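You operate a simulated robot arm through the tools that you are given. There is no shell and no other tool. Be economical: measure what you need, move in short steps, check, and stop when the job is done.

You run a simulated robot arm. Do the job below in one go: nothing can be reset, and whatever is moved stays where it is left.

## Task
Shut the air supply off and stand the water bottle in the grey tray.
Fine: shut the green tap, then the blue tap; flow knob to zero, pump switch off before the bottle is lifted. Leave the other taps. Set down upright: water bottle.

Only the result counts: the job must be done as asked and must still hold three seconds after the hand-in. Knocking over, shifting, dropping, spilling or breaking anything else fails it.

## Robot
A 6-joint arm with a two-finger parallel gripper, fixed in place. Base frame: the origin is at the foot of the arm, x ahead of it, y to its left, z up. Readings come in m, rad, newtons and seconds.
With the tool pointing down near the work surface it reaches from about 0.1 to 0.82 m from the base axis. Its first joint turns from -2.007 to 2.007 rad. Payload 4.2 kg.
Tool frame: the origin (TCP) lies between the finger pads and is the grasp point; the fingertips stand 0.023 m ahead of it; z points along the fingers, y is the line along which they close. The gripper opens to 0.094 m. The fingers are 0.038 m wide and 0.01 m thick; the gripper's body (0.054 by 0.096 m) begins 0.039 m behind the TCP.
Orientation is that of the tool frame in the base frame, as a unit quaternion [w, x, y, z]. With the fingers straight down and closing along the base's y, the tool's x points along the base's -x, its y along +y and its z along -z.

## Interface
- The arm moves only by the tool jog_arm. Its argument "series" is a list of rows, each a list of 6 numbers: the shift along the base's x, y, z in m, then the turn, a rotation vector about the base's x, y, z in rad. In form: [[tx, ty, tz, ax, ay, az], ...]. A call has 1 to 20 rows; each row shifts and turns the commanded pose from where the row before left it. "jaw" is the gripper command, from -1 (shut) to 1 (fully open), values between in proportion, set as the call begins (left out, the last holds). Each row takes 0.2 s and may step no farther than 0.05 m and 0.15 rad from the row before; otherwise, or with a gripper value out of range, the whole call is refused. Where a pose cannot be reached the arm comes as near as it can. A force on the tool above 50 N (or 10 N above the force at the start of the call, whichever is more), or a blocked arm, ends the call early, and 0.2 s more pass. Each finger travels about 0.108 m/s and halts on what it meets, pressing with about 43 N; the grip force reading is that of the motor and also rises with nothing between the fingers. The clock runs only during rows and for 0.2 s after the last one: add rows that do not move to give the fingers time. The reply holds the time, the measured pose of the TCP, the force on the tool along the base axes, the opening and the grip force, in the units named above and with some noise, with the torque about the TCP (base axes, N m) and any sound that the robot's microphone picked up.
- Cameras (640 x 400 px; columns grow to the right, rows downward): "scene" is fixed at [0.2087, -0.5072, 1.497]; the picture's right is [0.71, -0.70, 0.00], its down [-0.50, -0.50, -0.71] and it looks along [0.50, 0.50, -0.71] (base axes); focal length 230 px, centre (320, 200). "wrist" rides on the gripper at [0.086, 0.016, -0.074] in the tool frame; the picture's right is [-0.18, 0.98, 0.00], its down [-0.58, -0.11, -0.81] and it looks along [-0.79, -0.15, 0.59] (tool axes); focal length 243 px, centre (320, 200). There is no depth. A picture from a camera that has moved, and an enlarged one, comes with that camera's place and axes in the base frame and with its lens. The place of the scene camera against the robot may be out by one fixed shift of up to 0.018 m in any direction.
- get_image(camera): a new picture of that camera. No time passes.
- lift_body(by): slides the trunk up (or, below 0, down) by that many m; the arm rides with it, the base frame stays. It gives what a move gives, with no picture.
- inspect(camera, box): a new picture of the part [left, top, right, bottom] of that camera's present view, enlarged. No time passes.
- hand_in(): hands the job in; it is judged then, once.

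Work in short steps. Places have to be worked out from the pictures, the camera data and where the tool is seen: move nearer, look again, correct. Check each grasp and each placing, and mend what went wrong. You have 120 turns and 76 pictures in all, those below and enlarged ones among them. Open the gripper and draw the arm clear of the work before you hand the job in, unless the task says otherwise; then end with one line.

The tools are called after "Call:" by a JSON object that holds its "name" and its "arguments". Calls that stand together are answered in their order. jog_arm: Moves the arm, as the interface text tells. Its arguments: {"type":"object","properties":{"series":{"type":"array","items":{"type":"array","items":{"type":"number"}}},"jaw":{"type":"number"}},"required":["series"]} The other tools are called the same way: lift_body (by) slides the trunk up or down; get_image (camera) takes a picture; inspect (camera, box) takes an enlarged picture of a part of a camera's view; hand_in () hands the job in.

At the start:

```text
time_s: 0.0
ee_pos: [0.5019, 0.0129, 1.286]
orientation: [0.0, -0.001, 1.0, 0.0]
force: [-0.1, -0.8, 0.0]
torque: [0.0, -0.03, 0.03]
width: 0.0942
grasp_force: 0.0
trunk travel left (down, up): [-0.775, 0.215]
```

scene: 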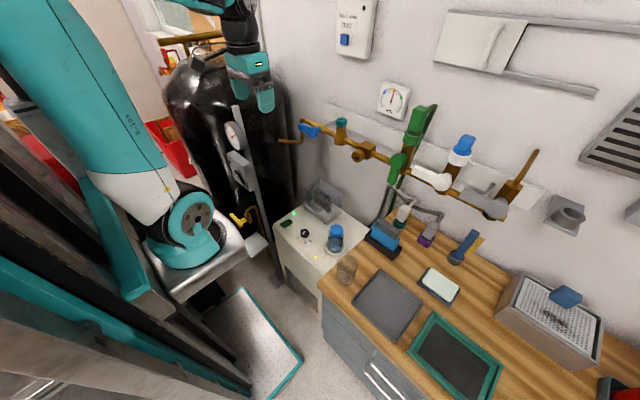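
wrist: 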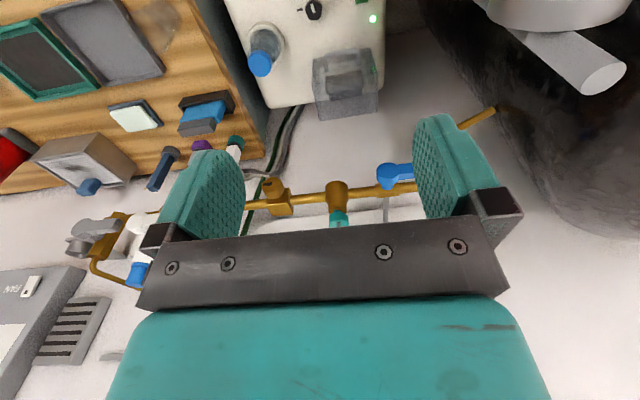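

I begin by looking at the work area enlarged, to identify the taps, knob, switch, bottle and tray.

Call:
{"name": "inspect", "arguments": {"camera": "scene", "box": [260, 90, 400, 180]}}

Call:
{"name": "inspect", "arguments": {"camera": "scene", "box": [380, 100, 540, 220]}}

Call:
{"name": "inspect", "arguments": {"camera": "scene", "box": [260, 170, 380, 290]}}

Call:
{"name": "inspect", "arguments": {"camera": "scene", "box": [340, 190, 500, 400]}}

Call:
{"name": "inspect", "arguments": {"camera": "wrist", "box": [200, 0, 400, 130]}}

```text
4.44 times, centred on (330, 135) of scene
camera zoom: at [0.2087, -0.5072, 1.497], right [0.71, -0.7, 0.0], down [-0.5, -0.5, -0.71], along [0.5, 0.5, -0.71], focal length 1023 px, centre (276, 489)
```

zoom: 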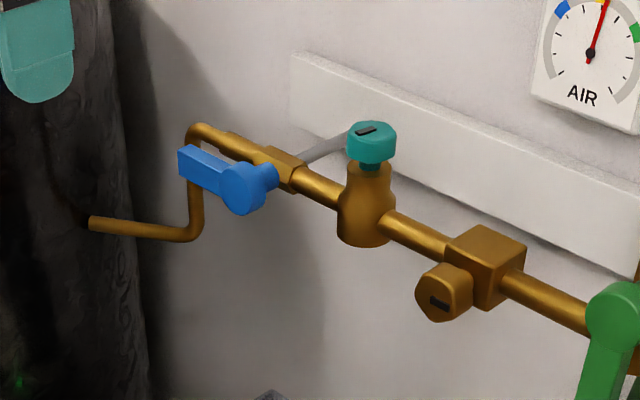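

```text
3.33 times, centred on (460, 160) of scene
camera zoom: at [0.2087, -0.5072, 1.497], right [0.71, -0.7, 0.0], down [-0.5, -0.5, -0.71], along [0.5, 0.5, -0.71], focal length 767 px, centre (-147, 333)
```

zoom: 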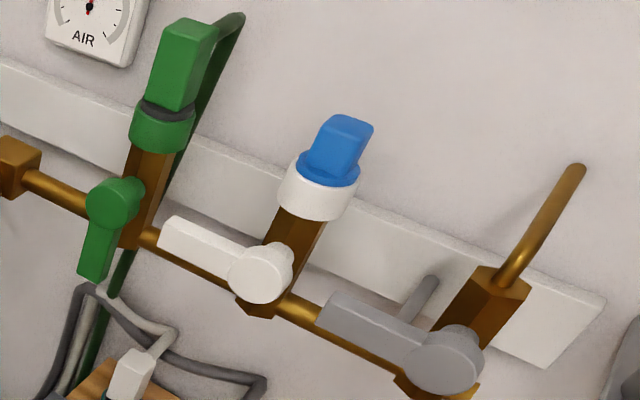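

```text
3.33 times, centred on (320, 230) of scene
camera zoom: at [0.2087, -0.5072, 1.497], right [0.71, -0.7, 0.0], down [-0.5, -0.5, -0.71], along [0.5, 0.5, -0.71], focal length 767 px, centre (320, 100)
```

zoom: 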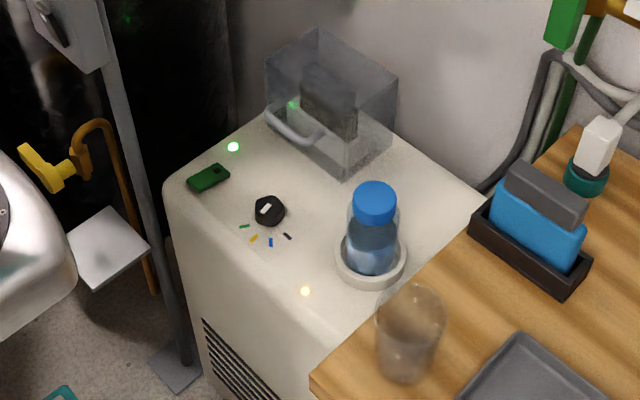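

```text
1.90 times, centred on (420, 295) of scene
camera zoom: at [0.2087, -0.5072, 1.497], right [0.71, -0.7, 0.0], down [-0.5, -0.5, -0.71], along [0.5, 0.5, -0.71], focal length 438 px, centre (130, 19)
```

zoom: 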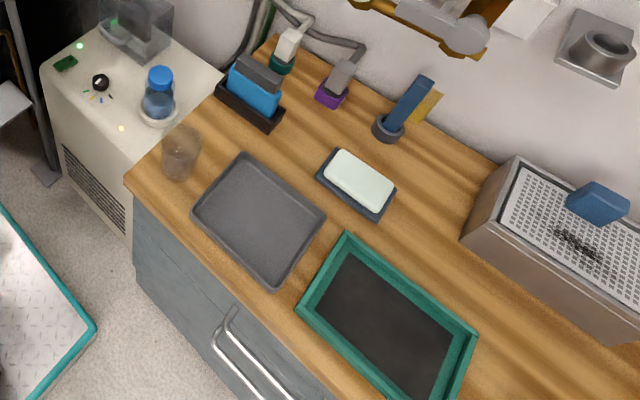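

```text
3.08 times, centred on (300, 65) of wrist
camera zoom: at [0.4162, 0.0285, 1.3619], right [0.18, 0.98, 0.0], down [0.58, -0.11, 0.81], along [0.79, -0.15, -0.59], focal length 746 px, centre (382, 615)
```

zoom: 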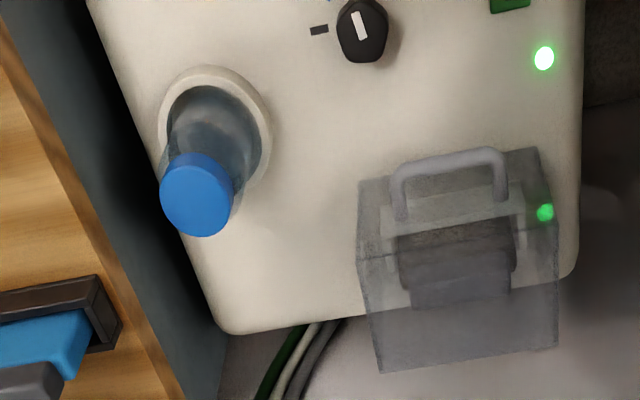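

The taps sit on a rail along y near x≈0.77, z≈1.06. The knob is near (0.60,-0.02,0.68), the bottle near (0.65,-0.155), and the grey tray near (0.545,-0.46,0.785). I lower the trunk with the arm drawn back a bit to see the appliance panel from nearer.

Call:
{"name": "jog_arm", "arguments": {"series": [[-0.05, 0, 0, 0, 0, 0], [-0.05, 0, 0, 0, 0, 0]]}}

Call:
{"name": "lift_body", "arguments": {"by": -0.33}}

Call:
{"name": "get_image", "arguments": {"camera": "wrist"}}

Call:
{"name": "get_image", "arguments": {"camera": "scene"}}

```text
time_s: 0.6
ee_pos: [0.4261, 0.0261, 1.2812]
orientation: [0.0, 0.001, 1.0, -0.001]
force: [0.3, -0.7, 0.3]
torque: [0.0, -0.01, 0.0]
width: 0.0941
grasp_force: 0.1
out of reach, approached as far as the arm can: row 2
trunk travel left (down, up): [-0.775, 0.215]
```

```text
time_s: 3.9
ee_pos: [0.4249, 0.0269, 0.9507]
orientation: [0.0, 0.001, 1.0, -0.001]
force: [0.7, 0.0, 0.0]
torque: [0.01, 0.02, 0.0]
width: 0.0938
grasp_force: 0.1
trunk travel left (down, up): [-0.445, 0.545]
```

```text
68 pictures are left
camera wrist: at [0.3393, 0.043, 1.0274], right [0.18, 0.98, 0.0], down [0.58, -0.11, 0.81], along [0.79, -0.15, -0.59], focal length 243 px, centre (320, 200)
```

wrist: 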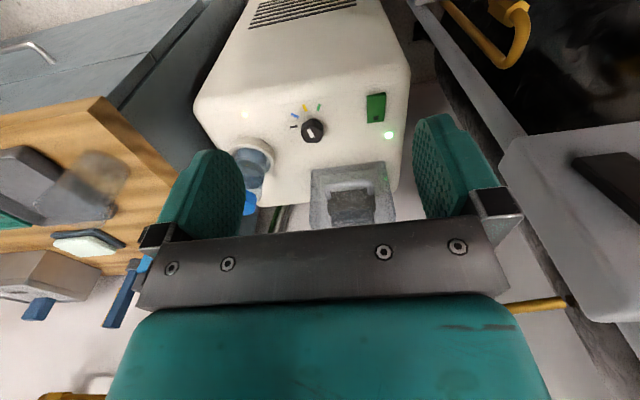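

```text
67 pictures are left
```

scene: 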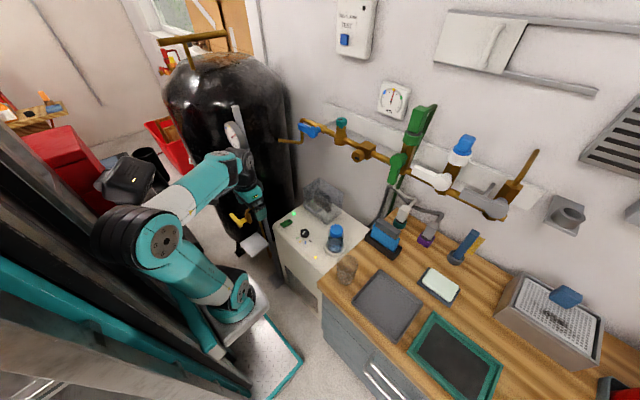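

Good view of the panel; I enlarge it.

Call:
{"name": "inspect", "arguments": {"camera": "wrist", "box": [220, 80, 420, 235]}}

```text
2.58 times, centred on (320, 158) of wrist
camera zoom: at [0.3393, 0.043, 1.0274], right [0.18, 0.98, 0.0], down [0.58, -0.11, 0.81], along [0.79, -0.15, -0.59], focal length 626 px, centre (320, 310)
```

zoom: 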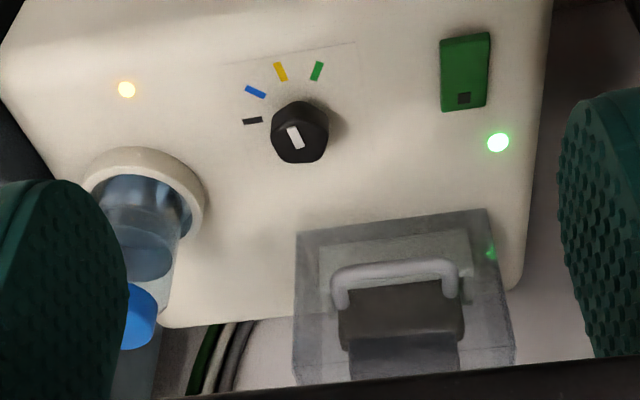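

Call:
{"name": "inspect", "arguments": {"camera": "wrist", "box": [300, 140, 410, 230]}}

Call:
{"name": "inspect", "arguments": {"camera": "scene", "box": [270, 170, 350, 265]}}

Call:
{"name": "inspect", "arguments": {"camera": "wrist", "box": [270, 85, 400, 150]}}

```text
4.44 times, centred on (355, 185) of wrist
camera zoom: at [0.3393, 0.043, 1.0274], right [0.18, 0.98, 0.0], down [0.58, -0.11, 0.81], along [0.79, -0.15, -0.59], focal length 1078 px, centre (164, 267)
```

zoom: 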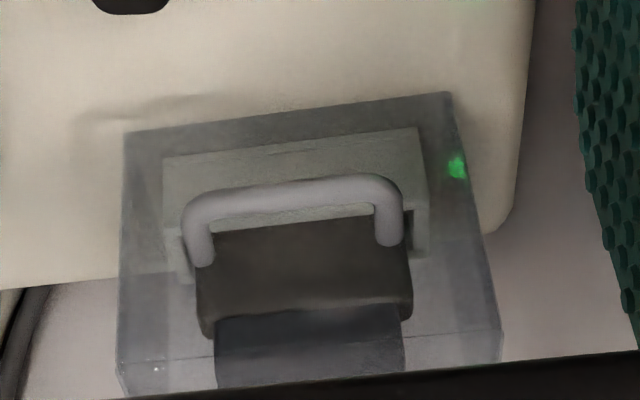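

```text
4.21 times, centred on (310, 218) of scene
camera zoom: at [0.2087, -0.5072, 1.497], right [0.71, -0.7, 0.0], down [-0.5, -0.5, -0.71], along [0.5, 0.5, -0.71], focal length 969 px, centre (362, 126)
```

zoom: 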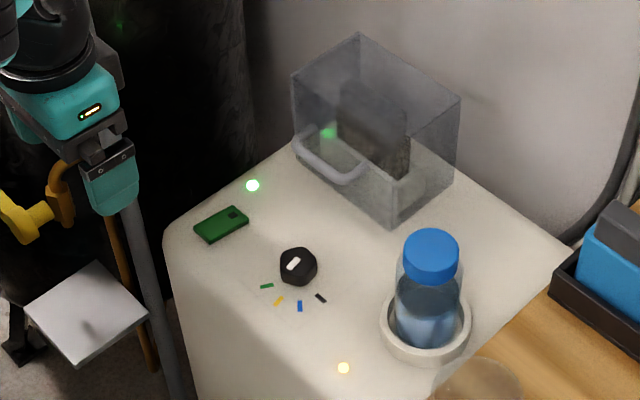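

```text
4.92 times, centred on (335, 118) of wrist
camera zoom: at [0.3393, 0.043, 1.0274], right [0.18, 0.98, 0.0], down [0.58, -0.11, 0.81], along [0.79, -0.15, -0.59], focal length 1194 px, centre (246, 606)
```

zoom: 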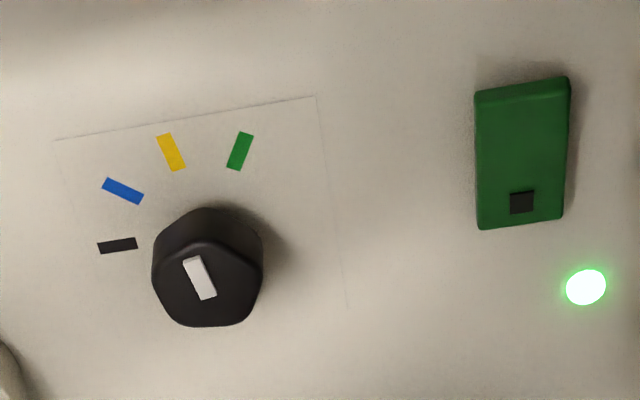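

The panel shows the flow knob pointing at yellow, with the black tick at the end as the likely zero, a green rocker with a lit LED, and a clear box whose use I'll check later. The taps come first, so I raise the trunk and turn the tool to point forward (+x) at the rail.

Call:
{"name": "lift_body", "arguments": {"by": 0.2}}

Call:
{"name": "jog_arm", "arguments": {"series": [[0.04, -0.04, 0, 0, -0.14, 0], [0.04, -0.04, 0, 0, -0.14, 0], [0.03, -0.04, 0, 0, -0.14, 0], [0.03, -0.04, 0, 0, -0.14, 0], [0, 0, 0, 0, -0.14, 0], [0, 0, 0, 0, -0.14, 0]], "jaw": -1}}

Call:
{"name": "get_image", "arguments": {"camera": "wrist"}}

```text
time_s: 6.0
ee_pos: [0.4254, 0.0258, 1.1513]
orientation: [-0.001, 0.0, 1.0, 0.0]
force: [-0.8, 0.5, -0.8]
torque: [0.0, -0.02, -0.02]
width: 0.094
grasp_force: 0.1
trunk travel left (down, up): [-0.645, 0.345]
```

```text
refused: row 1 steps farther than a row can; nothing moved
```

```text
62 pictures are left
camera wrist: at [0.3393, 0.043, 1.2273], right [0.18, 0.98, 0.0], down [0.58, -0.11, 0.81], along [0.79, -0.15, -0.59], focal length 243 px, centre (320, 200)
```

wrist: 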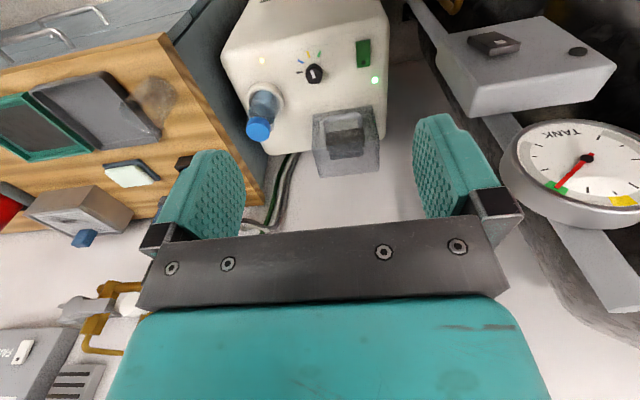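

The step was too big, so nothing moved; I repeat it with shorter steps.

Call:
{"name": "jog_arm", "arguments": {"series": [[0.03, -0.03, 0, 0, -0.14, 0], [0.03, -0.03, 0, 0, -0.14, 0], [0.03, -0.03, 0, 0, -0.14, 0], [0.03, -0.03, 0, 0, -0.14, 0], [0.02, -0.02, 0, 0, -0.14, 0], [0, 0, 0, 0, -0.14, 0]], "jaw": -1}}

Call:
{"name": "get_image", "arguments": {"camera": "wrist"}}

Call:
{"name": "get_image", "arguments": {"camera": "scene"}}

```text
time_s: 7.4
ee_pos: [0.5767, -0.1079, 1.1493]
orientation: [0.407, 0.0, 0.913, -0.001]
force: [0.0, 0.1, -0.1]
torque: [-0.04, -0.01, -0.02]
width: 0.0
grasp_force: 41.8
out of reach, approached as far as the arm can: row 1, 2
trunk travel left (down, up): [-0.645, 0.345]
```

```text
61 pictures are left
camera wrist: at [0.4632, -0.092, 1.1353], right [0.12, 0.98, 0.14], down [-0.21, -0.11, 0.97], along [0.97, -0.15, 0.19], focal length 243 px, centre (320, 200)
```

wrist: 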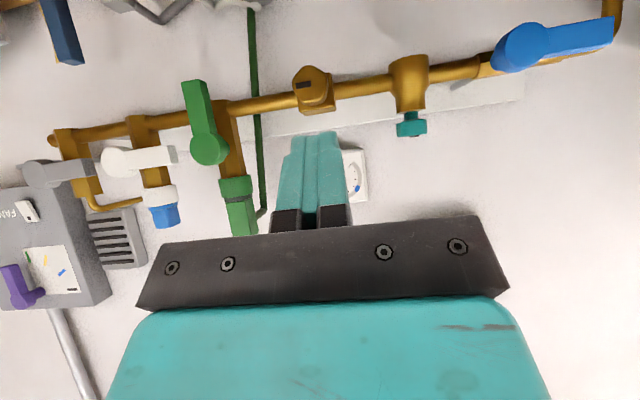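

```text
60 pictures are left
```

scene: 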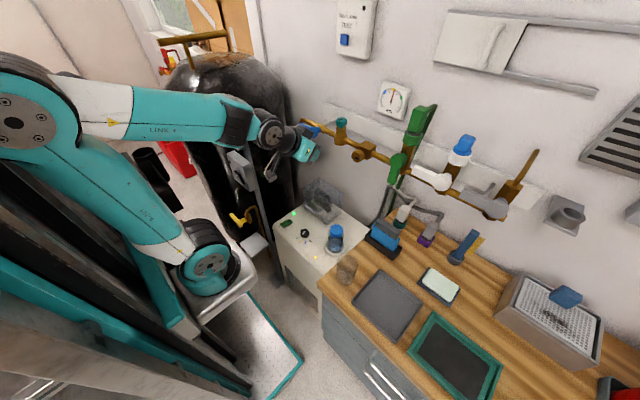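

The wrist view gives the green hub at about (0.768,-0.276,1.108) with its lever hanging straight down (open). The blue hub is at about (0.766,0.092,1.058) with its lever along the pipe (open). I level the tool and move to stand before the gap on the -y side of the green lever, then lower the trunk.

Call:
{"name": "jog_arm", "arguments": {"series": [[0.015, -0.04, 0, 0, -0.1466, 0], [0.015, -0.04, 0, 0, -0.1466, 0], [0.015, -0.04, 0, 0, -0.1466, 0], [0.015, -0.04, 0, 0, -0.1466, 0], [0.015, -0.04, 0, 0, -0.1466, 0], [0, 0, 0, 0, 0, 0]]}}

Call:
{"name": "lift_body", "arguments": {"by": -0.1}}

Call:
{"name": "get_image", "arguments": {"camera": "wrist"}}

Call:
{"name": "get_image", "arguments": {"camera": "scene"}}

```text
time_s: 8.8
ee_pos: [0.6518, -0.3085, 1.1495]
orientation: [0.707, 0.002, 0.707, -0.002]
force: [0.5, -0.3, 0.2]
torque: [0.0, -0.02, -0.01]
width: 0.0
grasp_force: 42.3
trunk travel left (down, up): [-0.645, 0.345]
```

```text
time_s: 10.2
ee_pos: [0.6514, -0.3087, 1.0489]
orientation: [0.707, 0.0, 0.707, 0.0]
force: [0.7, -0.7, -0.4]
torque: [-0.02, -0.02, 0.0]
width: 0.0
grasp_force: 42.6
trunk travel left (down, up): [-0.545, 0.445]
```

```text
59 pictures are left
camera wrist: at [0.5777, -0.2928, 0.9637], right [0.0, 0.98, 0.18], down [-0.81, -0.11, 0.58], along [0.59, -0.15, 0.79], focal length 243 px, centre (320, 200)
```

wrist: 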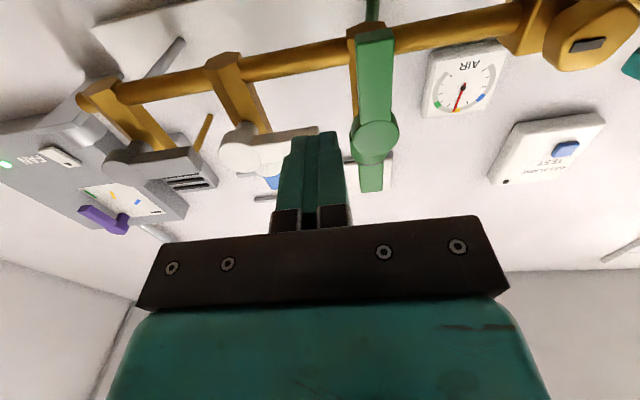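

```text
58 pictures are left
```

scene: 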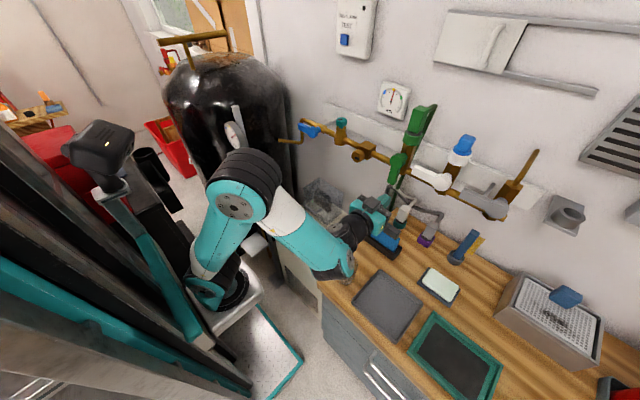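

Green lever at y≈-0.268 with about 0.027 width; my closed fingertips (y -0.309) are clear of it. I advance until the tips are at x≈0.772 beside the lever.

Call:
{"name": "jog_arm", "arguments": {"series": [[0.03, 0, 0, 0, 0, 0], [0.03, 0, 0, 0, 0, 0], [0.02, 0, 0, 0, 0, 0], [0.018, 0, 0, 0, 0, 0]]}}

Call:
{"name": "get_image", "arguments": {"camera": "wrist"}}

Call:
{"name": "inspect", "arguments": {"camera": "scene", "box": [340, 120, 460, 220]}}

```text
time_s: 11.2
ee_pos: [0.7504, -0.3091, 1.0497]
orientation: [0.707, 0.001, 0.707, -0.001]
force: [-0.7, -0.6, -0.3]
torque: [0.01, 0.03, 0.0]
width: 0.0002
grasp_force: 42.2
trunk travel left (down, up): [-0.545, 0.445]
```

```text
57 pictures are left
camera wrist: at [0.6758, -0.293, 0.9636], right [0.0, 0.98, 0.18], down [-0.81, -0.11, 0.58], along [0.59, -0.15, 0.79], focal length 243 px, centre (320, 200)
```

wrist: 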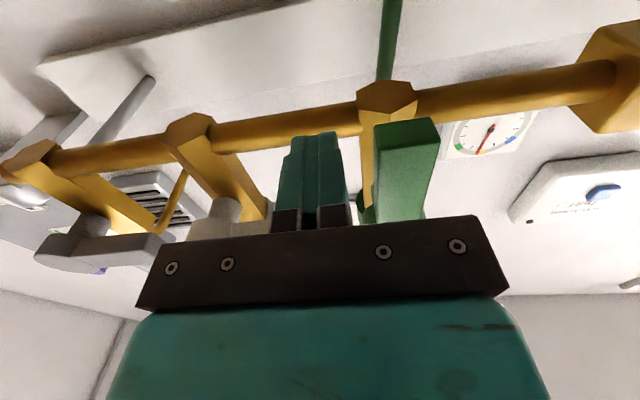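

```text
4.00 times, centred on (400, 170) of scene
camera zoom: at [0.2087, -0.5072, 1.497], right [0.71, -0.7, 0.0], down [-0.5, -0.5, -0.71], along [0.5, 0.5, -0.71], focal length 921 px, centre (0, 320)
```

zoom: 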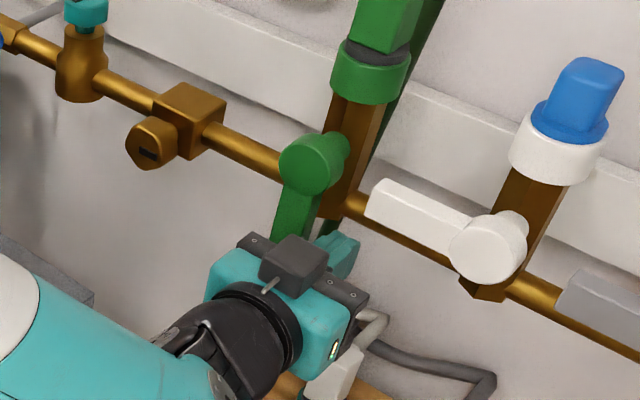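

The fingertips stand beside the lever at the right depth. I sweep along an arc towards +y and then up, which turns the green lever clockwise to horizontal.

Call:
{"name": "jog_arm", "arguments": {"series": [[0, 0.017, 0, 0, 0, 0], [0, 0.018, 0.0, 0, 0, 0], [0, 0.018, 0.003, 0, 0, 0], [0, 0.013, 0.009, 0, 0, 0], [0, 0.007, 0.011, 0, 0, 0], [0, 0.003, 0.008, 0, 0, 0]]}}

Call:
{"name": "get_image", "arguments": {"camera": "wrist"}}

Call:
{"name": "inspect", "arguments": {"camera": "scene", "box": [340, 80, 460, 220]}}

```text
time_s: 12.6
ee_pos: [0.7511, -0.2324, 1.0784]
orientation: [0.707, 0.001, 0.708, -0.001]
force: [-0.9, -0.5, -2.7]
torque: [0.01, -0.01, -0.01]
width: 0.0002
grasp_force: 42.3
trunk travel left (down, up): [-0.545, 0.445]
```

```text
55 pictures are left
camera wrist: at [0.6753, -0.2161, 0.9942], right [0.0, 0.98, 0.18], down [-0.81, -0.11, 0.58], along [0.59, -0.15, 0.79], focal length 243 px, centre (320, 200)
```

wrist: 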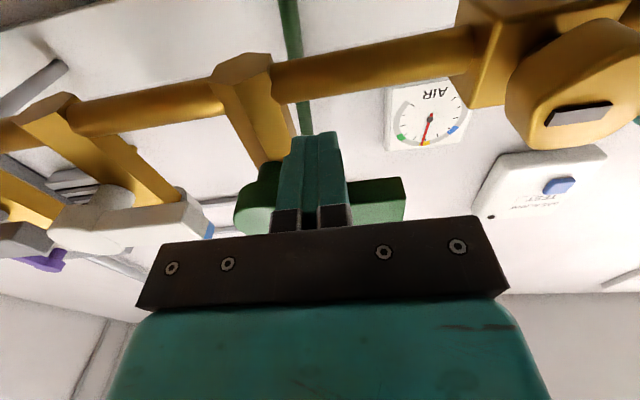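

```text
2.86 times, centred on (400, 150) of scene
camera zoom: at [0.2087, -0.5072, 1.497], right [0.71, -0.7, 0.0], down [-0.5, -0.5, -0.71], along [0.5, 0.5, -0.71], focal length 658 px, centre (91, 343)
```

zoom: 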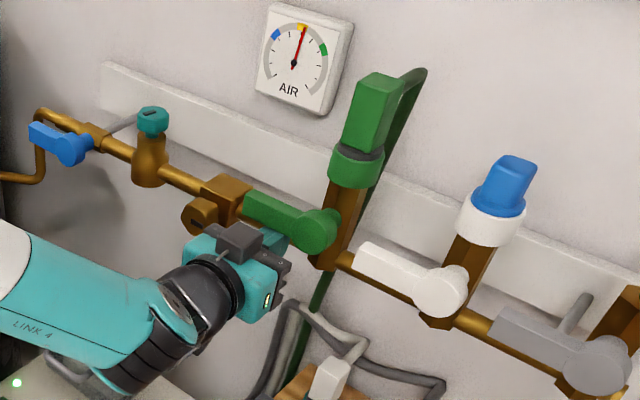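

The green lever is now near horizontal, parallel to the white one. I push up slightly more to feel the stop.

Call:
{"name": "jog_arm", "arguments": {"series": [[0, 0, 0.004, 0, 0, 0], [0, 0, 0.004, 0, 0, 0], [0, 0, 0.004, 0, 0, 0]]}}

Call:
{"name": "inspect", "arguments": {"camera": "scene", "box": [340, 80, 460, 220]}}

```text
time_s: 13.3
ee_pos: [0.7481, -0.2314, 1.0794]
orientation: [0.697, 0.002, 0.717, 0.002]
force: [-1.8, 0.3, -10.9]
torque: [-0.08, 0.0, 0.02]
width: 0.0002
grasp_force: 42.8
trunk travel left (down, up): [-0.545, 0.445]
stopped in row 3: the force on the tool passed its limit at 54 N (the readings are from after the stop); the commanded pose is now the measured one
```

```text
2.86 times, centred on (400, 150) of scene
camera zoom: at [0.2087, -0.5072, 1.497], right [0.71, -0.7, 0.0], down [-0.5, -0.5, -0.71], along [0.5, 0.5, -0.71], focal length 658 px, centre (91, 343)
```

zoom: 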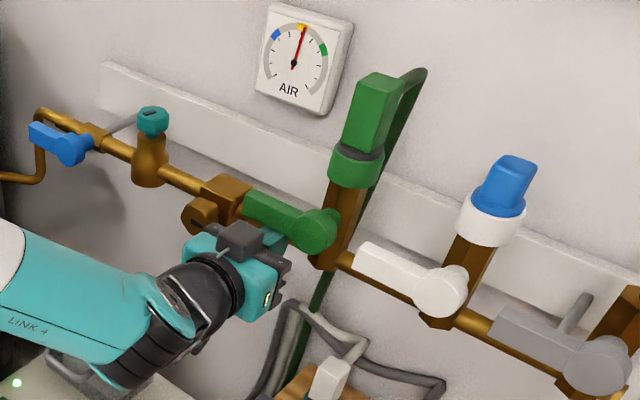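

The stop is reached, so green is shut. I back away and go to the blue tap, yawing the tool a bit towards +y so the wrist keeps clear of the gauge post.

Call:
{"name": "jog_arm", "arguments": {"series": [[0, 0, -0.014, 0, -0.02, 0], [-0.05, 0, 0, 0, 0, 0], [-0.05, 0, 0, 0, 0, 0], [0, 0.041, -0.007, 0, 0, 0.05], [0, 0.041, -0.007, 0, 0, 0.05], [0, 0.041, -0.007, 0, 0, 0.05], [0, 0.041, -0.007, 0, 0, 0.05], [0, 0.041, -0.007, 0, 0, 0.05], [0, 0.041, -0.007, 0, 0, 0.05], [0, 0.041, -0.007, 0, 0, 0.05], [0, 0.041, -0.005, 0, 0, 0.05], [0, 0, 0, 0, 0, 0]]}}

Call:
{"name": "get_image", "arguments": {"camera": "wrist"}}

Call:
{"name": "get_image", "arguments": {"camera": "scene"}}

```text
time_s: 15.9
ee_pos: [0.6547, 0.0965, 1.0155]
orientation: [0.692, -0.138, 0.694, 0.142]
force: [0.0, 0.4, 0.2]
torque: [0.01, -0.03, -0.01]
width: 0.0
grasp_force: 42.3
out of reach, approached as far as the arm can: row 7
trunk travel left (down, up): [-0.545, 0.445]
```

```text
52 pictures are left
camera wrist: at [0.5791, 0.0833, 0.9303], right [-0.38, 0.9, 0.19], down [-0.7, -0.42, 0.58], along [0.6, 0.09, 0.79], focal length 243 px, centre (320, 200)
```

wrist: 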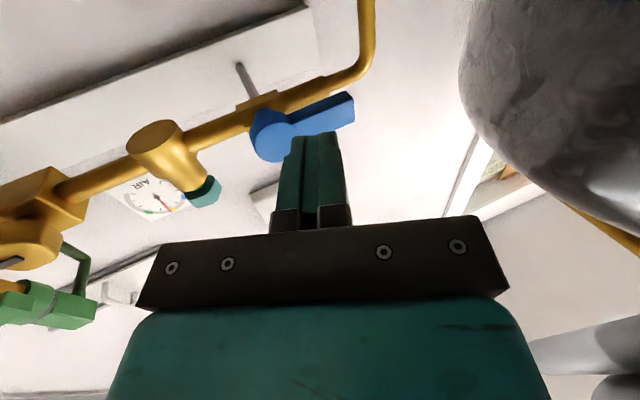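

```text
51 pictures are left
```

scene: 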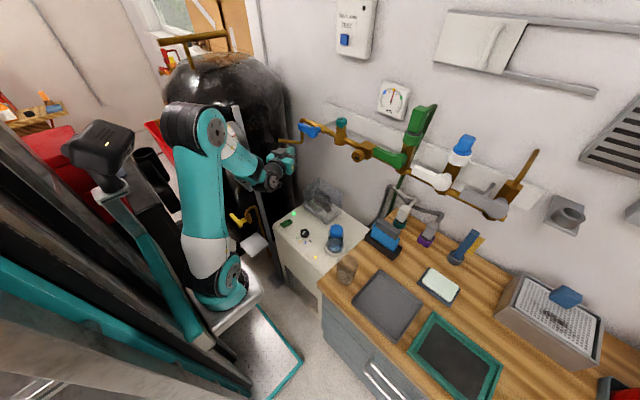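

Blue hub about (0.757,0.088,1.056), lever tip at y≈0.164, and its underside about 1 cm above my finger tops. I advance along the tool axis beneath the lever.

Call:
{"name": "jog_arm", "arguments": {"series": [[0.031, 0.013, 0, 0, 0, 0], [0.031, 0.013, 0, 0, 0, 0], [0.03, 0.012, 0, 0, 0, 0], [0, 0, 0, 0, 0, 0]]}}

Call:
{"name": "get_image", "arguments": {"camera": "wrist"}}

Call:
{"name": "inspect", "arguments": {"camera": "scene", "box": [240, 80, 380, 200]}}

```text
time_s: 16.9
ee_pos: [0.7461, 0.1344, 1.0166]
orientation: [0.692, -0.139, 0.694, 0.142]
force: [0.4, 0.1, -0.1]
torque: [0.0, -0.01, 0.04]
width: 0.0003
grasp_force: 42.9
trunk travel left (down, up): [-0.545, 0.445]
```

```text
50 pictures are left
camera wrist: at [0.6711, 0.1206, 0.931], right [-0.38, 0.9, 0.19], down [-0.7, -0.42, 0.58], along [0.61, 0.09, 0.79], focal length 243 px, centre (320, 200)
```

wrist: 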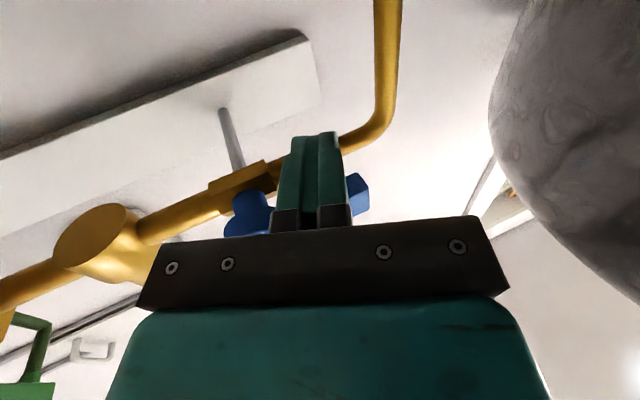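

```text
3.33 times, centred on (310, 140) of scene
camera zoom: at [0.2087, -0.5072, 1.497], right [0.71, -0.7, 0.0], down [-0.5, -0.5, -0.71], along [0.5, 0.5, -0.71], focal length 767 px, centre (353, 400)
```

zoom: 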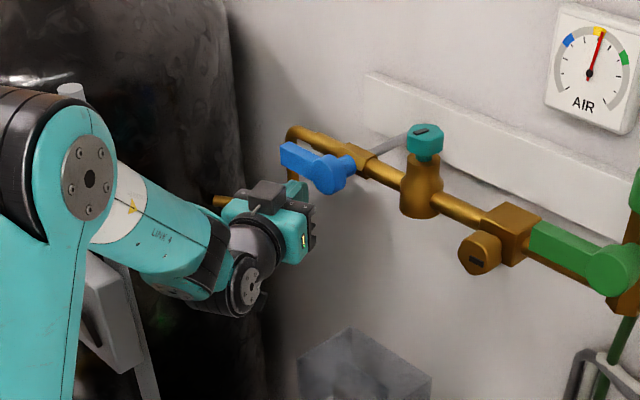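

The fingertip is under the lever. I push up along the arc to turn the blue lever clockwise to upright, doing the first part and reading the force.

Call:
{"name": "jog_arm", "arguments": {"series": [[0, 0, 0.007, 0, 0, 0], [0, 0, 0.012, 0, 0, 0], [0, 0, 0.012, 0, 0, 0], [0, -0.006, 0.011, 0, 0, 0], [0, -0.006, 0.011, 0, 0, 0]]}}

Call:
{"name": "inspect", "arguments": {"camera": "scene", "box": [240, 80, 380, 200]}}

```text
time_s: 17.7
ee_pos: [0.7422, 0.1334, 1.0289]
orientation: [0.677, -0.141, 0.709, 0.138]
force: [-0.7, -0.6, -12.0]
torque: [0.0, 0.11, -0.05]
width: 0.0
grasp_force: 42.5
trunk travel left (down, up): [-0.545, 0.445]
stopped in row 3: the force on the tool passed its limit at 59 N (the readings are from after the stop); the commanded pose is now the measured one
```

```text
3.33 times, centred on (310, 140) of scene
camera zoom: at [0.2087, -0.5072, 1.497], right [0.71, -0.7, 0.0], down [-0.5, -0.5, -0.71], along [0.5, 0.5, -0.71], focal length 767 px, centre (353, 400)
```

zoom: 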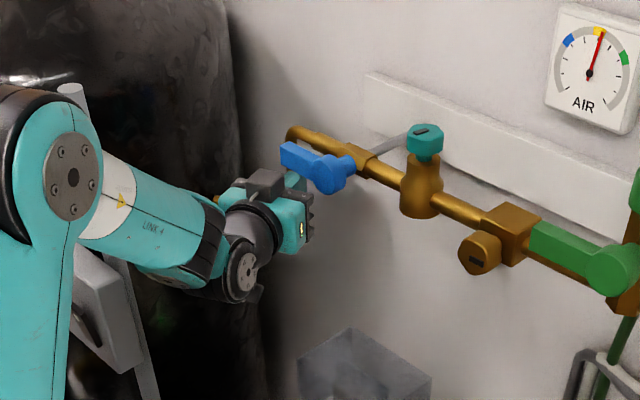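

It's blocked upward: this is the open-side stop, so the lever must go down (blue hub's open end). I retract, go above the lever and come in again.

Call:
{"name": "jog_arm", "arguments": {"series": [[0, 0, -0.01, 0.0164, -0.0387, 0], [-0.031, -0.013, 0, 0, 0, 0], [-0.031, -0.013, 0, 0, 0, 0], [-0.025, -0.011, 0, 0, 0, 0], [0, 0, 0.04, 0, 0, 0], [0, 0, 0.042, 0, 0, 0], [0, 0, 0, 0, 0, 0]]}}

Call:
{"name": "get_image", "arguments": {"camera": "wrist"}}

```text
time_s: 19.3
ee_pos: [0.6563, 0.0969, 1.1036]
orientation: [0.695, -0.138, 0.691, 0.143]
force: [0.1, -0.1, -0.5]
torque: [0.03, 0.05, -0.01]
width: 0.0
grasp_force: 42.1
trunk travel left (down, up): [-0.545, 0.445]
```

```text
47 pictures are left
camera wrist: at [0.5822, 0.0833, 1.0184], right [-0.38, 0.9, 0.19], down [-0.7, -0.42, 0.58], along [0.6, 0.09, 0.8], focal length 243 px, centre (320, 200)
```

wrist: 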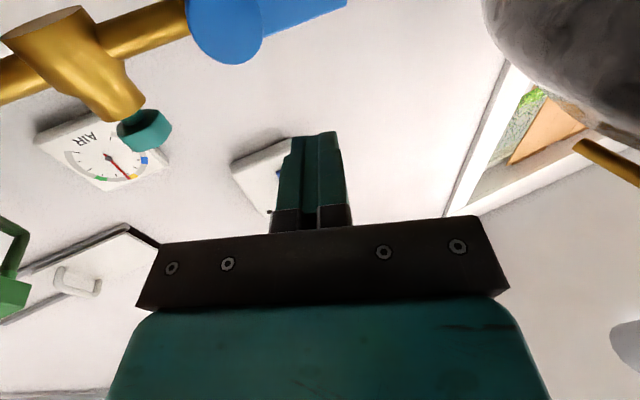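

Clear above the lever. I advance over it, then sweep down along the mirrored arc.

Call:
{"name": "jog_arm", "arguments": {"series": [[0.031, 0.013, 0, 0, 0, 0], [0.031, 0.013, 0, 0, 0, 0], [0.029, 0.012, 0, 0, 0, 0], [0, 0, -0.014, 0, 0, 0], [0, 0, -0.012, 0, 0, 0], [0, 0, -0.013, 0, 0, 0], [0, -0.006, -0.011, 0, 0, 0], [0, -0.006, -0.011, 0, 0, 0]]}}

Call:
{"name": "inspect", "arguments": {"camera": "scene", "box": [240, 80, 380, 200]}}

```text
time_s: 21.1
ee_pos: [0.7483, 0.122, 1.0421]
orientation: [0.695, -0.138, 0.692, 0.141]
force: [0.6, 0.2, 0.4]
torque: [0.04, 0.0, 0.0]
width: 0.0
grasp_force: 42.5
trunk travel left (down, up): [-0.545, 0.445]
```

```text
3.33 times, centred on (310, 140) of scene
camera zoom: at [0.2087, -0.5072, 1.497], right [0.71, -0.7, 0.0], down [-0.5, -0.5, -0.71], along [0.5, 0.5, -0.71], focal length 767 px, centre (353, 400)
```

zoom: 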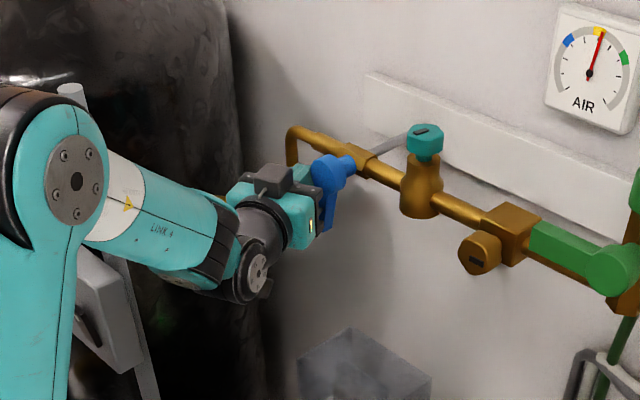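

The blue lever turns downwards. I continue pushing toward -y until the stop.

Call:
{"name": "jog_arm", "arguments": {"series": [[0, -0.009, -0.008, 0, 0, 0], [0, -0.007, -0.004, 0, 0, 0], [0, -0.006, 0, 0, 0, 0], [0, -0.005, 0, 0, 0, 0], [0, -0.005, 0, 0, 0, 0], [0, -0.004, 0, 0, 0, 0]]}}

Call:
{"name": "get_image", "arguments": {"camera": "wrist"}}

Call:
{"name": "inspect", "arguments": {"camera": "scene", "box": [240, 80, 380, 200]}}

```text
time_s: 22.0
ee_pos: [0.7457, 0.1095, 1.0326]
orientation: [0.694, -0.143, 0.689, 0.153]
force: [8.2, 37.6, 0.4]
torque: [-0.67, 0.1, 0.31]
width: 0.0
grasp_force: 42.2
trunk travel left (down, up): [-0.545, 0.445]
stopped in row 4: the force on the tool passed its limit at 56 N (the readings are from after the stop); the commanded pose is now the measured one
```

```text
45 pictures are left
camera wrist: at [0.6719, 0.0945, 0.9459], right [-0.4, 0.9, 0.2], down [-0.69, -0.44, 0.57], along [0.6, 0.09, 0.8], focal length 243 px, centre (320, 200)
```

wrist: 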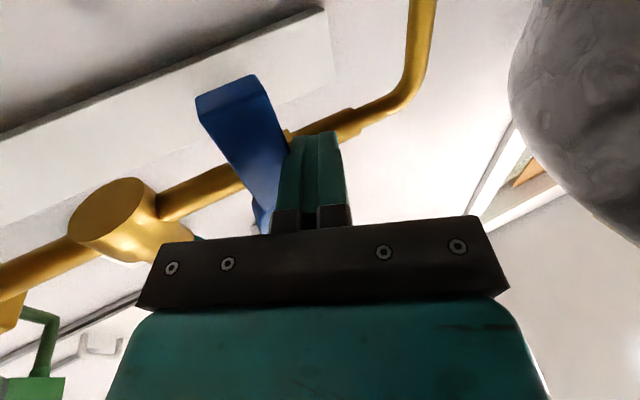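

```text
3.33 times, centred on (310, 140) of scene
camera zoom: at [0.2087, -0.5072, 1.497], right [0.71, -0.7, 0.0], down [-0.5, -0.5, -0.71], along [0.5, 0.5, -0.71], focal length 767 px, centre (353, 400)
```

zoom: 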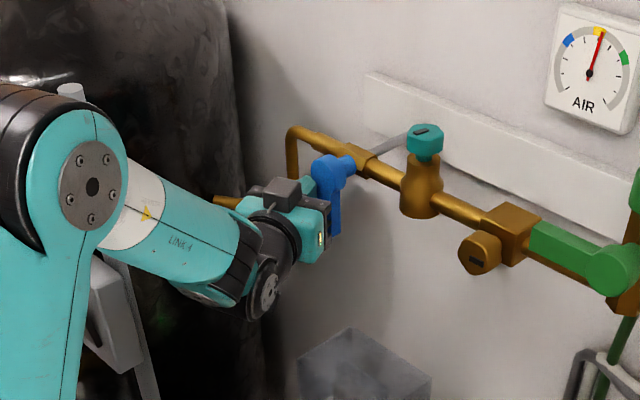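

Blue lever is vertical at its stop: shut. Now I retract and turn the tool back to pointing down, above the panel.

Call:
{"name": "jog_arm", "arguments": {"series": [[0, 0.01, 0, 0, 0, 0], [-0.035, -0.015, 0, 0, 0, 0], [-0.035, -0.015, 0, 0, 0, 0], [-0.025, -0.011, 0, 0, 0, -0.1], [-0.02, -0.02, 0, 0, 0, -0.11], [0, -0.02, 0, 0, 0, -0.1], [0, -0.02, 0, 0, 0, -0.1], [0, 0, 0, 0, 0.14, 0], [0, 0, 0, 0, 0.14, 0], [0, 0, 0, 0, 0.14, 0], [0, 0, 0, 0, 0.14, 0], [0, 0, 0, 0, 0.14, 0], [0, 0, 0, 0, 0.14, 0], [0, 0, 0, 0, 0.14, 0], [0, 0, 0, 0, 0.14, 0], [0, 0, 0, 0, 0.14, 0], [0, 0, 0, 0, 0.14, 0], [0, 0, 0, 0, 0.14, 0], [0, 0, 0, 0, 0.03, 0], [0, 0, 0, 0, 0, 0]]}}

Call:
{"name": "get_image", "arguments": {"camera": "wrist"}}

Call:
{"name": "get_image", "arguments": {"camera": "scene"}}

```text
time_s: 26.2
ee_pos: [0.6346, 0.0145, 1.0337]
orientation: [0.005, 0.005, 1.0, 0.0]
force: [1.1, 0.6, 0.7]
torque: [0.02, 0.02, 0.02]
width: 0.0001
grasp_force: 42.4
out of reach, approached as far as the arm can: row 6
trunk travel left (down, up): [-0.545, 0.445]
```

```text
43 pictures are left
camera wrist: at [0.5478, 0.0314, 1.108], right [0.19, 0.98, 0.0], down [0.57, -0.12, 0.81], along [0.8, -0.16, -0.58], focal length 243 px, centre (320, 200)
```

wrist: 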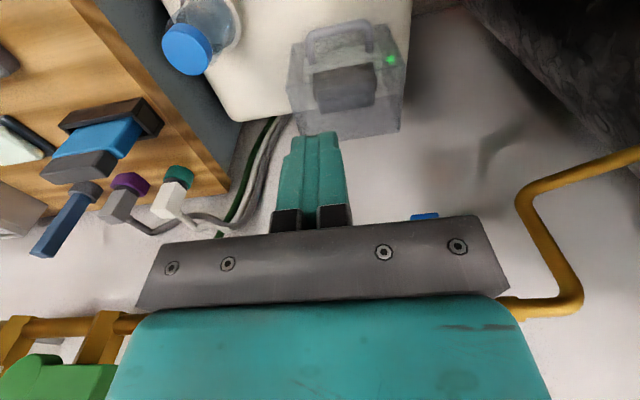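

```text
42 pictures are left
```

scene: 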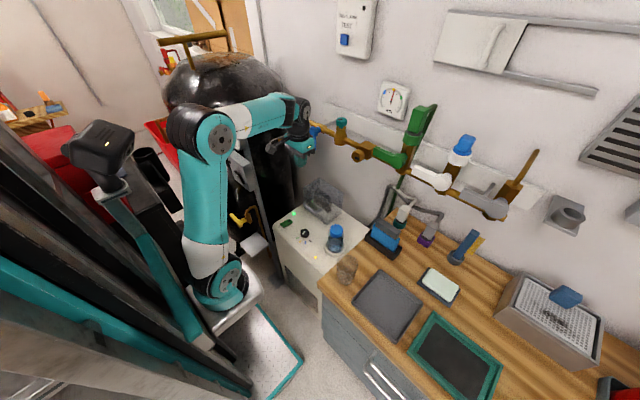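

I look into the clear box from here.

Call:
{"name": "inspect", "arguments": {"camera": "wrist", "box": [270, 0, 430, 140]}}

```text
2.86 times, centred on (350, 70) of wrist
camera zoom: at [0.5478, 0.0314, 1.108], right [0.19, 0.98, 0.0], down [0.57, -0.12, 0.81], along [0.8, -0.16, -0.58], focal length 693 px, centre (234, 571)
```

zoom: 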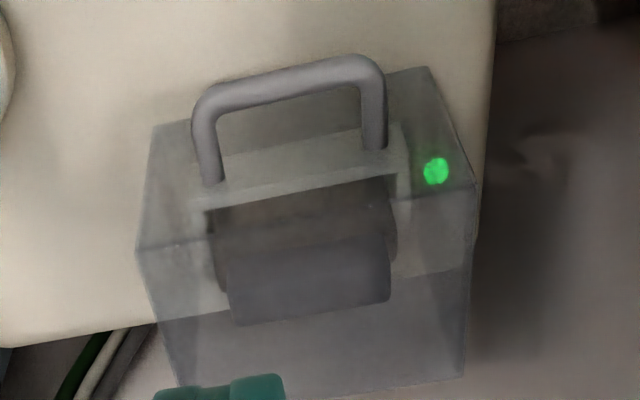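

The clear box holds another big switch with its own green light, so I need labels to be certain. I move closer to the panel and look with the gripper open.

Call:
{"name": "jog_arm", "arguments": {"series": [[-0.05, 0, 0, 0, 0, 0], [-0.05, 0, 0, 0, 0, 0], [-0.04, 0, 0, 0, 0, 0], [0, 0, 0, 0, 0, 0]], "jaw": 1}}

Call:
{"name": "lift_body", "arguments": {"by": -0.18}}

Call:
{"name": "get_image", "arguments": {"camera": "wrist"}}

Call:
{"name": "inspect", "arguments": {"camera": "wrist", "box": [270, 90, 430, 215]}}

```text
time_s: 27.2
ee_pos: [0.4944, 0.0154, 1.0338]
orientation: [0.005, 0.006, 1.0, -0.001]
force: [0.4, 0.2, 0.4]
torque: [0.03, -0.02, 0.01]
width: 0.0939
grasp_force: 0.0
trunk travel left (down, up): [-0.545, 0.445]
```

```text
time_s: 29.2
ee_pos: [0.4945, 0.0142, 0.8546]
orientation: [0.006, 0.005, 1.0, 0.0]
force: [-0.1, -0.4, 0.0]
torque: [0.03, -0.01, 0.0]
width: 0.0939
grasp_force: 0.1
trunk travel left (down, up): [-0.365, 0.625]
```

```text
40 pictures are left
camera wrist: at [0.4078, 0.0323, 0.9278], right [0.19, 0.98, 0.0], down [0.57, -0.12, 0.81], along [0.8, -0.16, -0.58], focal length 243 px, centre (320, 200)
```

wrist: 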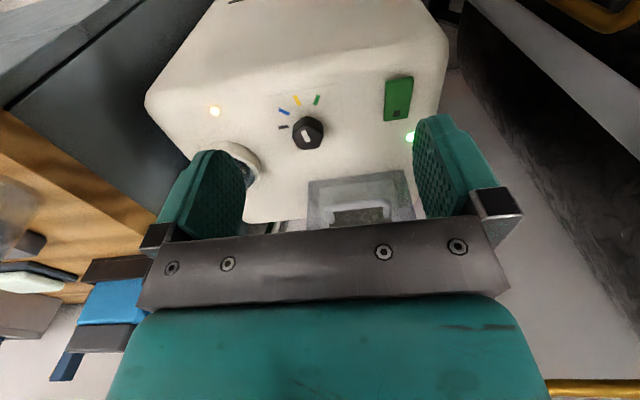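

```text
3.20 times, centred on (350, 152) of wrist
camera zoom: at [0.4078, 0.0323, 0.9278], right [0.19, 0.98, 0.0], down [0.57, -0.12, 0.81], along [0.8, -0.16, -0.58], focal length 776 px, centre (224, 352)
```

zoom: 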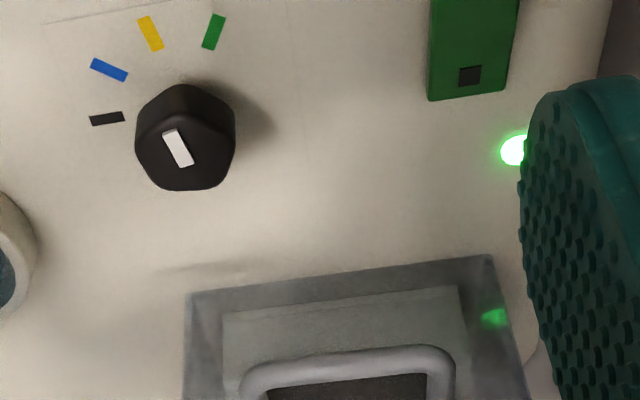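

The green spot in the box works out as a mirror image of the panel light, so the rocker beside that light is the likely pump switch. The knob top is at about (0.598,-0.021,0.693), and its colours run black(0)-blue-yellow-green as on the gauge. I go above the knob.

Call:
{"name": "jog_arm", "arguments": {"series": [[0.035, -0.012, 0, 0, 0, 0], [0.035, -0.012, 0, 0, 0, 0], [0.0335, -0.011, 0, 0, 0, 0], [0, 0, -0.04, 0, 0, 0], [0, 0, -0.035, 0, 0, 0], [0, 0, 0, 0, 0, 0]], "jaw": 1}}

Call:
{"name": "get_image", "arguments": {"camera": "wrist"}}

Call:
{"name": "inspect", "arguments": {"camera": "scene", "box": [260, 160, 380, 280]}}

```text
time_s: 30.6
ee_pos: [0.5983, -0.0198, 0.7783]
orientation: [0.006, 0.005, 1.0, 0.001]
force: [0.8, -0.5, -0.3]
torque: [-0.01, 0.02, 0.01]
width: 0.0939
grasp_force: 0.2
trunk travel left (down, up): [-0.365, 0.625]
```

```text
38 pictures are left
camera wrist: at [0.5111, -0.0027, 0.8521], right [0.19, 0.98, 0.0], down [0.57, -0.12, 0.81], along [0.8, -0.16, -0.58], focal length 243 px, centre (320, 200)
```

wrist: 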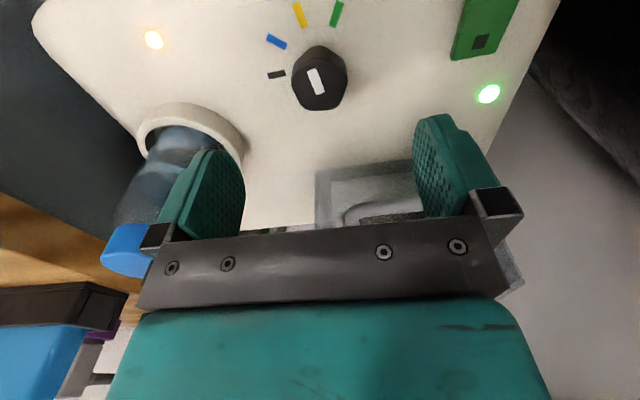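

```text
3.33 times, centred on (320, 220) of scene
camera zoom: at [0.2087, -0.5072, 1.497], right [0.71, -0.7, 0.0], down [-0.5, -0.5, -0.71], along [0.5, 0.5, -0.71], focal length 767 px, centre (320, 133)
```

zoom: 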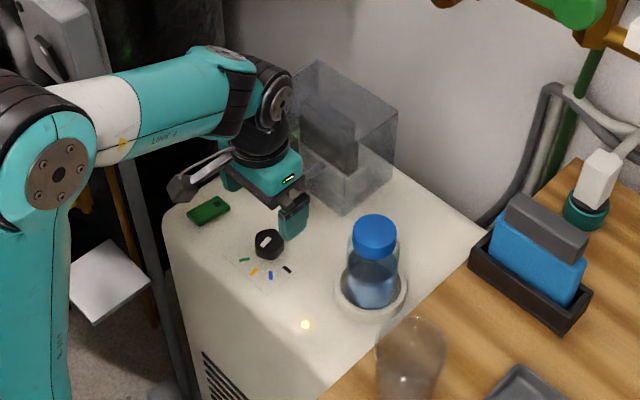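

I am centred over the knob, which points at yellow. I descend with open fingers and grip it.

Call:
{"name": "jog_arm", "arguments": {"series": [[-0.002, 0, -0.03, 0, 0, 0], [0, 0, -0.03, 0, 0, 0], [0, 0, -0.022, 0, 0, 0], [0, 0, 0, 0, 0, 0]]}}

Call:
{"name": "jog_arm", "arguments": {"series": [[0, 0, 0, 0, 0, 0], [0, 0, 0, 0, 0, 0], [0, 0, 0, 0, 0, 0]], "jaw": -0.5}}

Call:
{"name": "get_image", "arguments": {"camera": "wrist"}}

```text
time_s: 31.6
ee_pos: [0.5961, -0.0207, 0.695]
orientation: [0.006, 0.005, 1.0, 0.001]
force: [-0.4, -0.1, 0.2]
torque: [-0.02, 0.03, 0.03]
width: 0.0942
grasp_force: 0.0
trunk travel left (down, up): [-0.365, 0.625]
```

```text
time_s: 32.4
ee_pos: [0.5962, -0.0197, 0.6965]
orientation: [0.006, 0.005, 1.0, 0.0]
force: [-1.7, -0.6, -2.1]
torque: [-0.06, -0.4, 0.01]
width: 0.039
grasp_force: 45.0
trunk travel left (down, up): [-0.365, 0.625]
```

```text
36 pictures are left
camera wrist: at [0.5096, -0.0031, 0.7704], right [0.19, 0.98, 0.0], down [0.57, -0.12, 0.81], along [0.8, -0.16, -0.58], focal length 243 px, centre (320, 200)
```

wrist: 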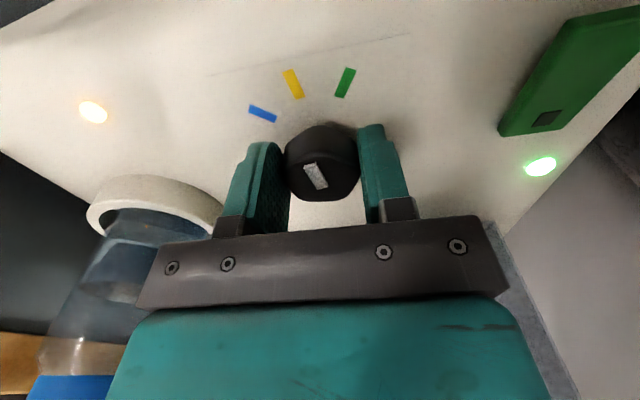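

Firm grip on the knob (39 mm). I turn it counter-clockwise from above (+z) towards the black tick.

Call:
{"name": "jog_arm", "arguments": {"series": [[0, 0, 0, 0, 0, 0.12], [0, 0, 0, 0, 0, 0.12], [0, 0, 0, 0, 0, 0.12], [0, 0, 0, 0, 0, 0.12], [0, 0, 0, 0, 0, 0.12], [0, 0, 0, 0, 0, 0.12], [0, 0, 0, 0, 0, 0.12], [0, 0, 0, 0, 0, 0.12]]}}

Call:
{"name": "get_image", "arguments": {"camera": "wrist"}}

Call:
{"name": "inspect", "arguments": {"camera": "scene", "box": [270, 200, 350, 265]}}

```text
time_s: 34.2
ee_pos: [0.5975, -0.0226, 0.6957]
orientation: [0.005, -0.455, 0.89, 0.0]
force: [24.9, -40.7, -14.9]
torque: [0.66, 0.09, -0.13]
width: 0.0393
grasp_force: 45.2
trunk travel left (down, up): [-0.365, 0.625]
```

```text
35 pictures are left
camera wrist: at [0.5338, -0.0838, 0.7705], right [-0.69, 0.72, 0.0], down [0.42, 0.4, 0.81], along [0.59, 0.56, -0.58], focal length 243 px, centre (320, 200)
```

wrist: 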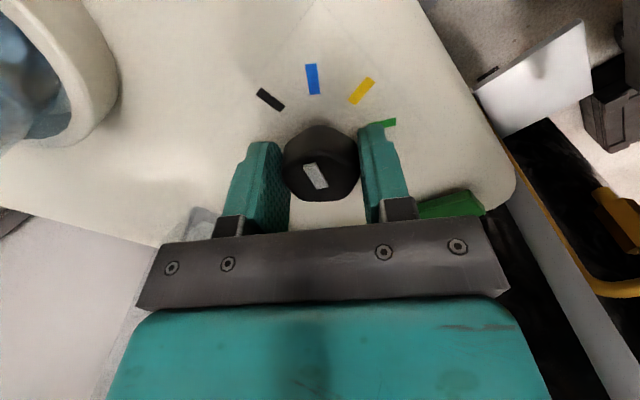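

```text
6.15 times, centred on (310, 232) of scene
camera zoom: at [0.2087, -0.5072, 1.497], right [0.71, -0.7, 0.0], down [-0.5, -0.5, -0.71], along [0.5, 0.5, -0.71], focal length 1417 px, centre (382, 0)
```

zoom: 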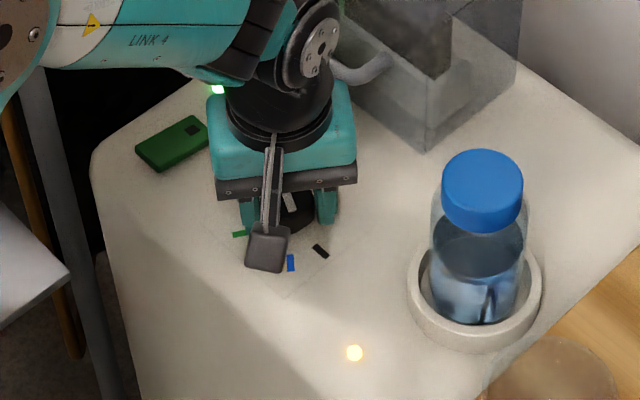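

Turned about 54°; the pointer is between blue and black, with some side force from slight mis-centring. I relieve it by a small shift and turn further, watching for a stop.

Call:
{"name": "jog_arm", "arguments": {"series": [[0.001, -0.002, 0.0, 0, 0, 0.0], [0, 0, 0, 0, 0, 0.08], [0, 0, 0, 0, 0, 0.08], [0, 0, 0, 0, 0, 0.08], [0, 0, 0, 0, 0, 0.06]]}}

Call:
{"name": "get_image", "arguments": {"camera": "wrist"}}

```text
time_s: 35.4
ee_pos: [0.5991, -0.0225, 0.6963]
orientation: [0.005, -0.585, 0.811, 0.001]
force: [33.1, -18.0, -13.5]
torque: [-1.17, 0.54, -0.14]
width: 0.0392
grasp_force: 44.7
trunk travel left (down, up): [-0.365, 0.625]
```

```text
33 pictures are left
camera wrist: at [0.556, -0.1008, 0.7705], right [-0.87, 0.49, 0.0], down [0.28, 0.51, 0.81], along [0.39, 0.71, -0.58], focal length 243 px, centre (320, 200)
```

wrist: 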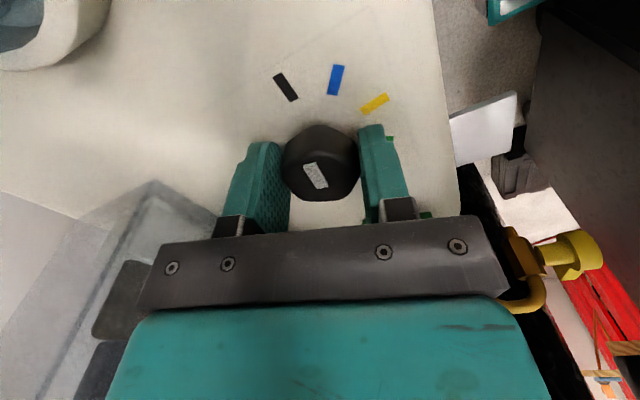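

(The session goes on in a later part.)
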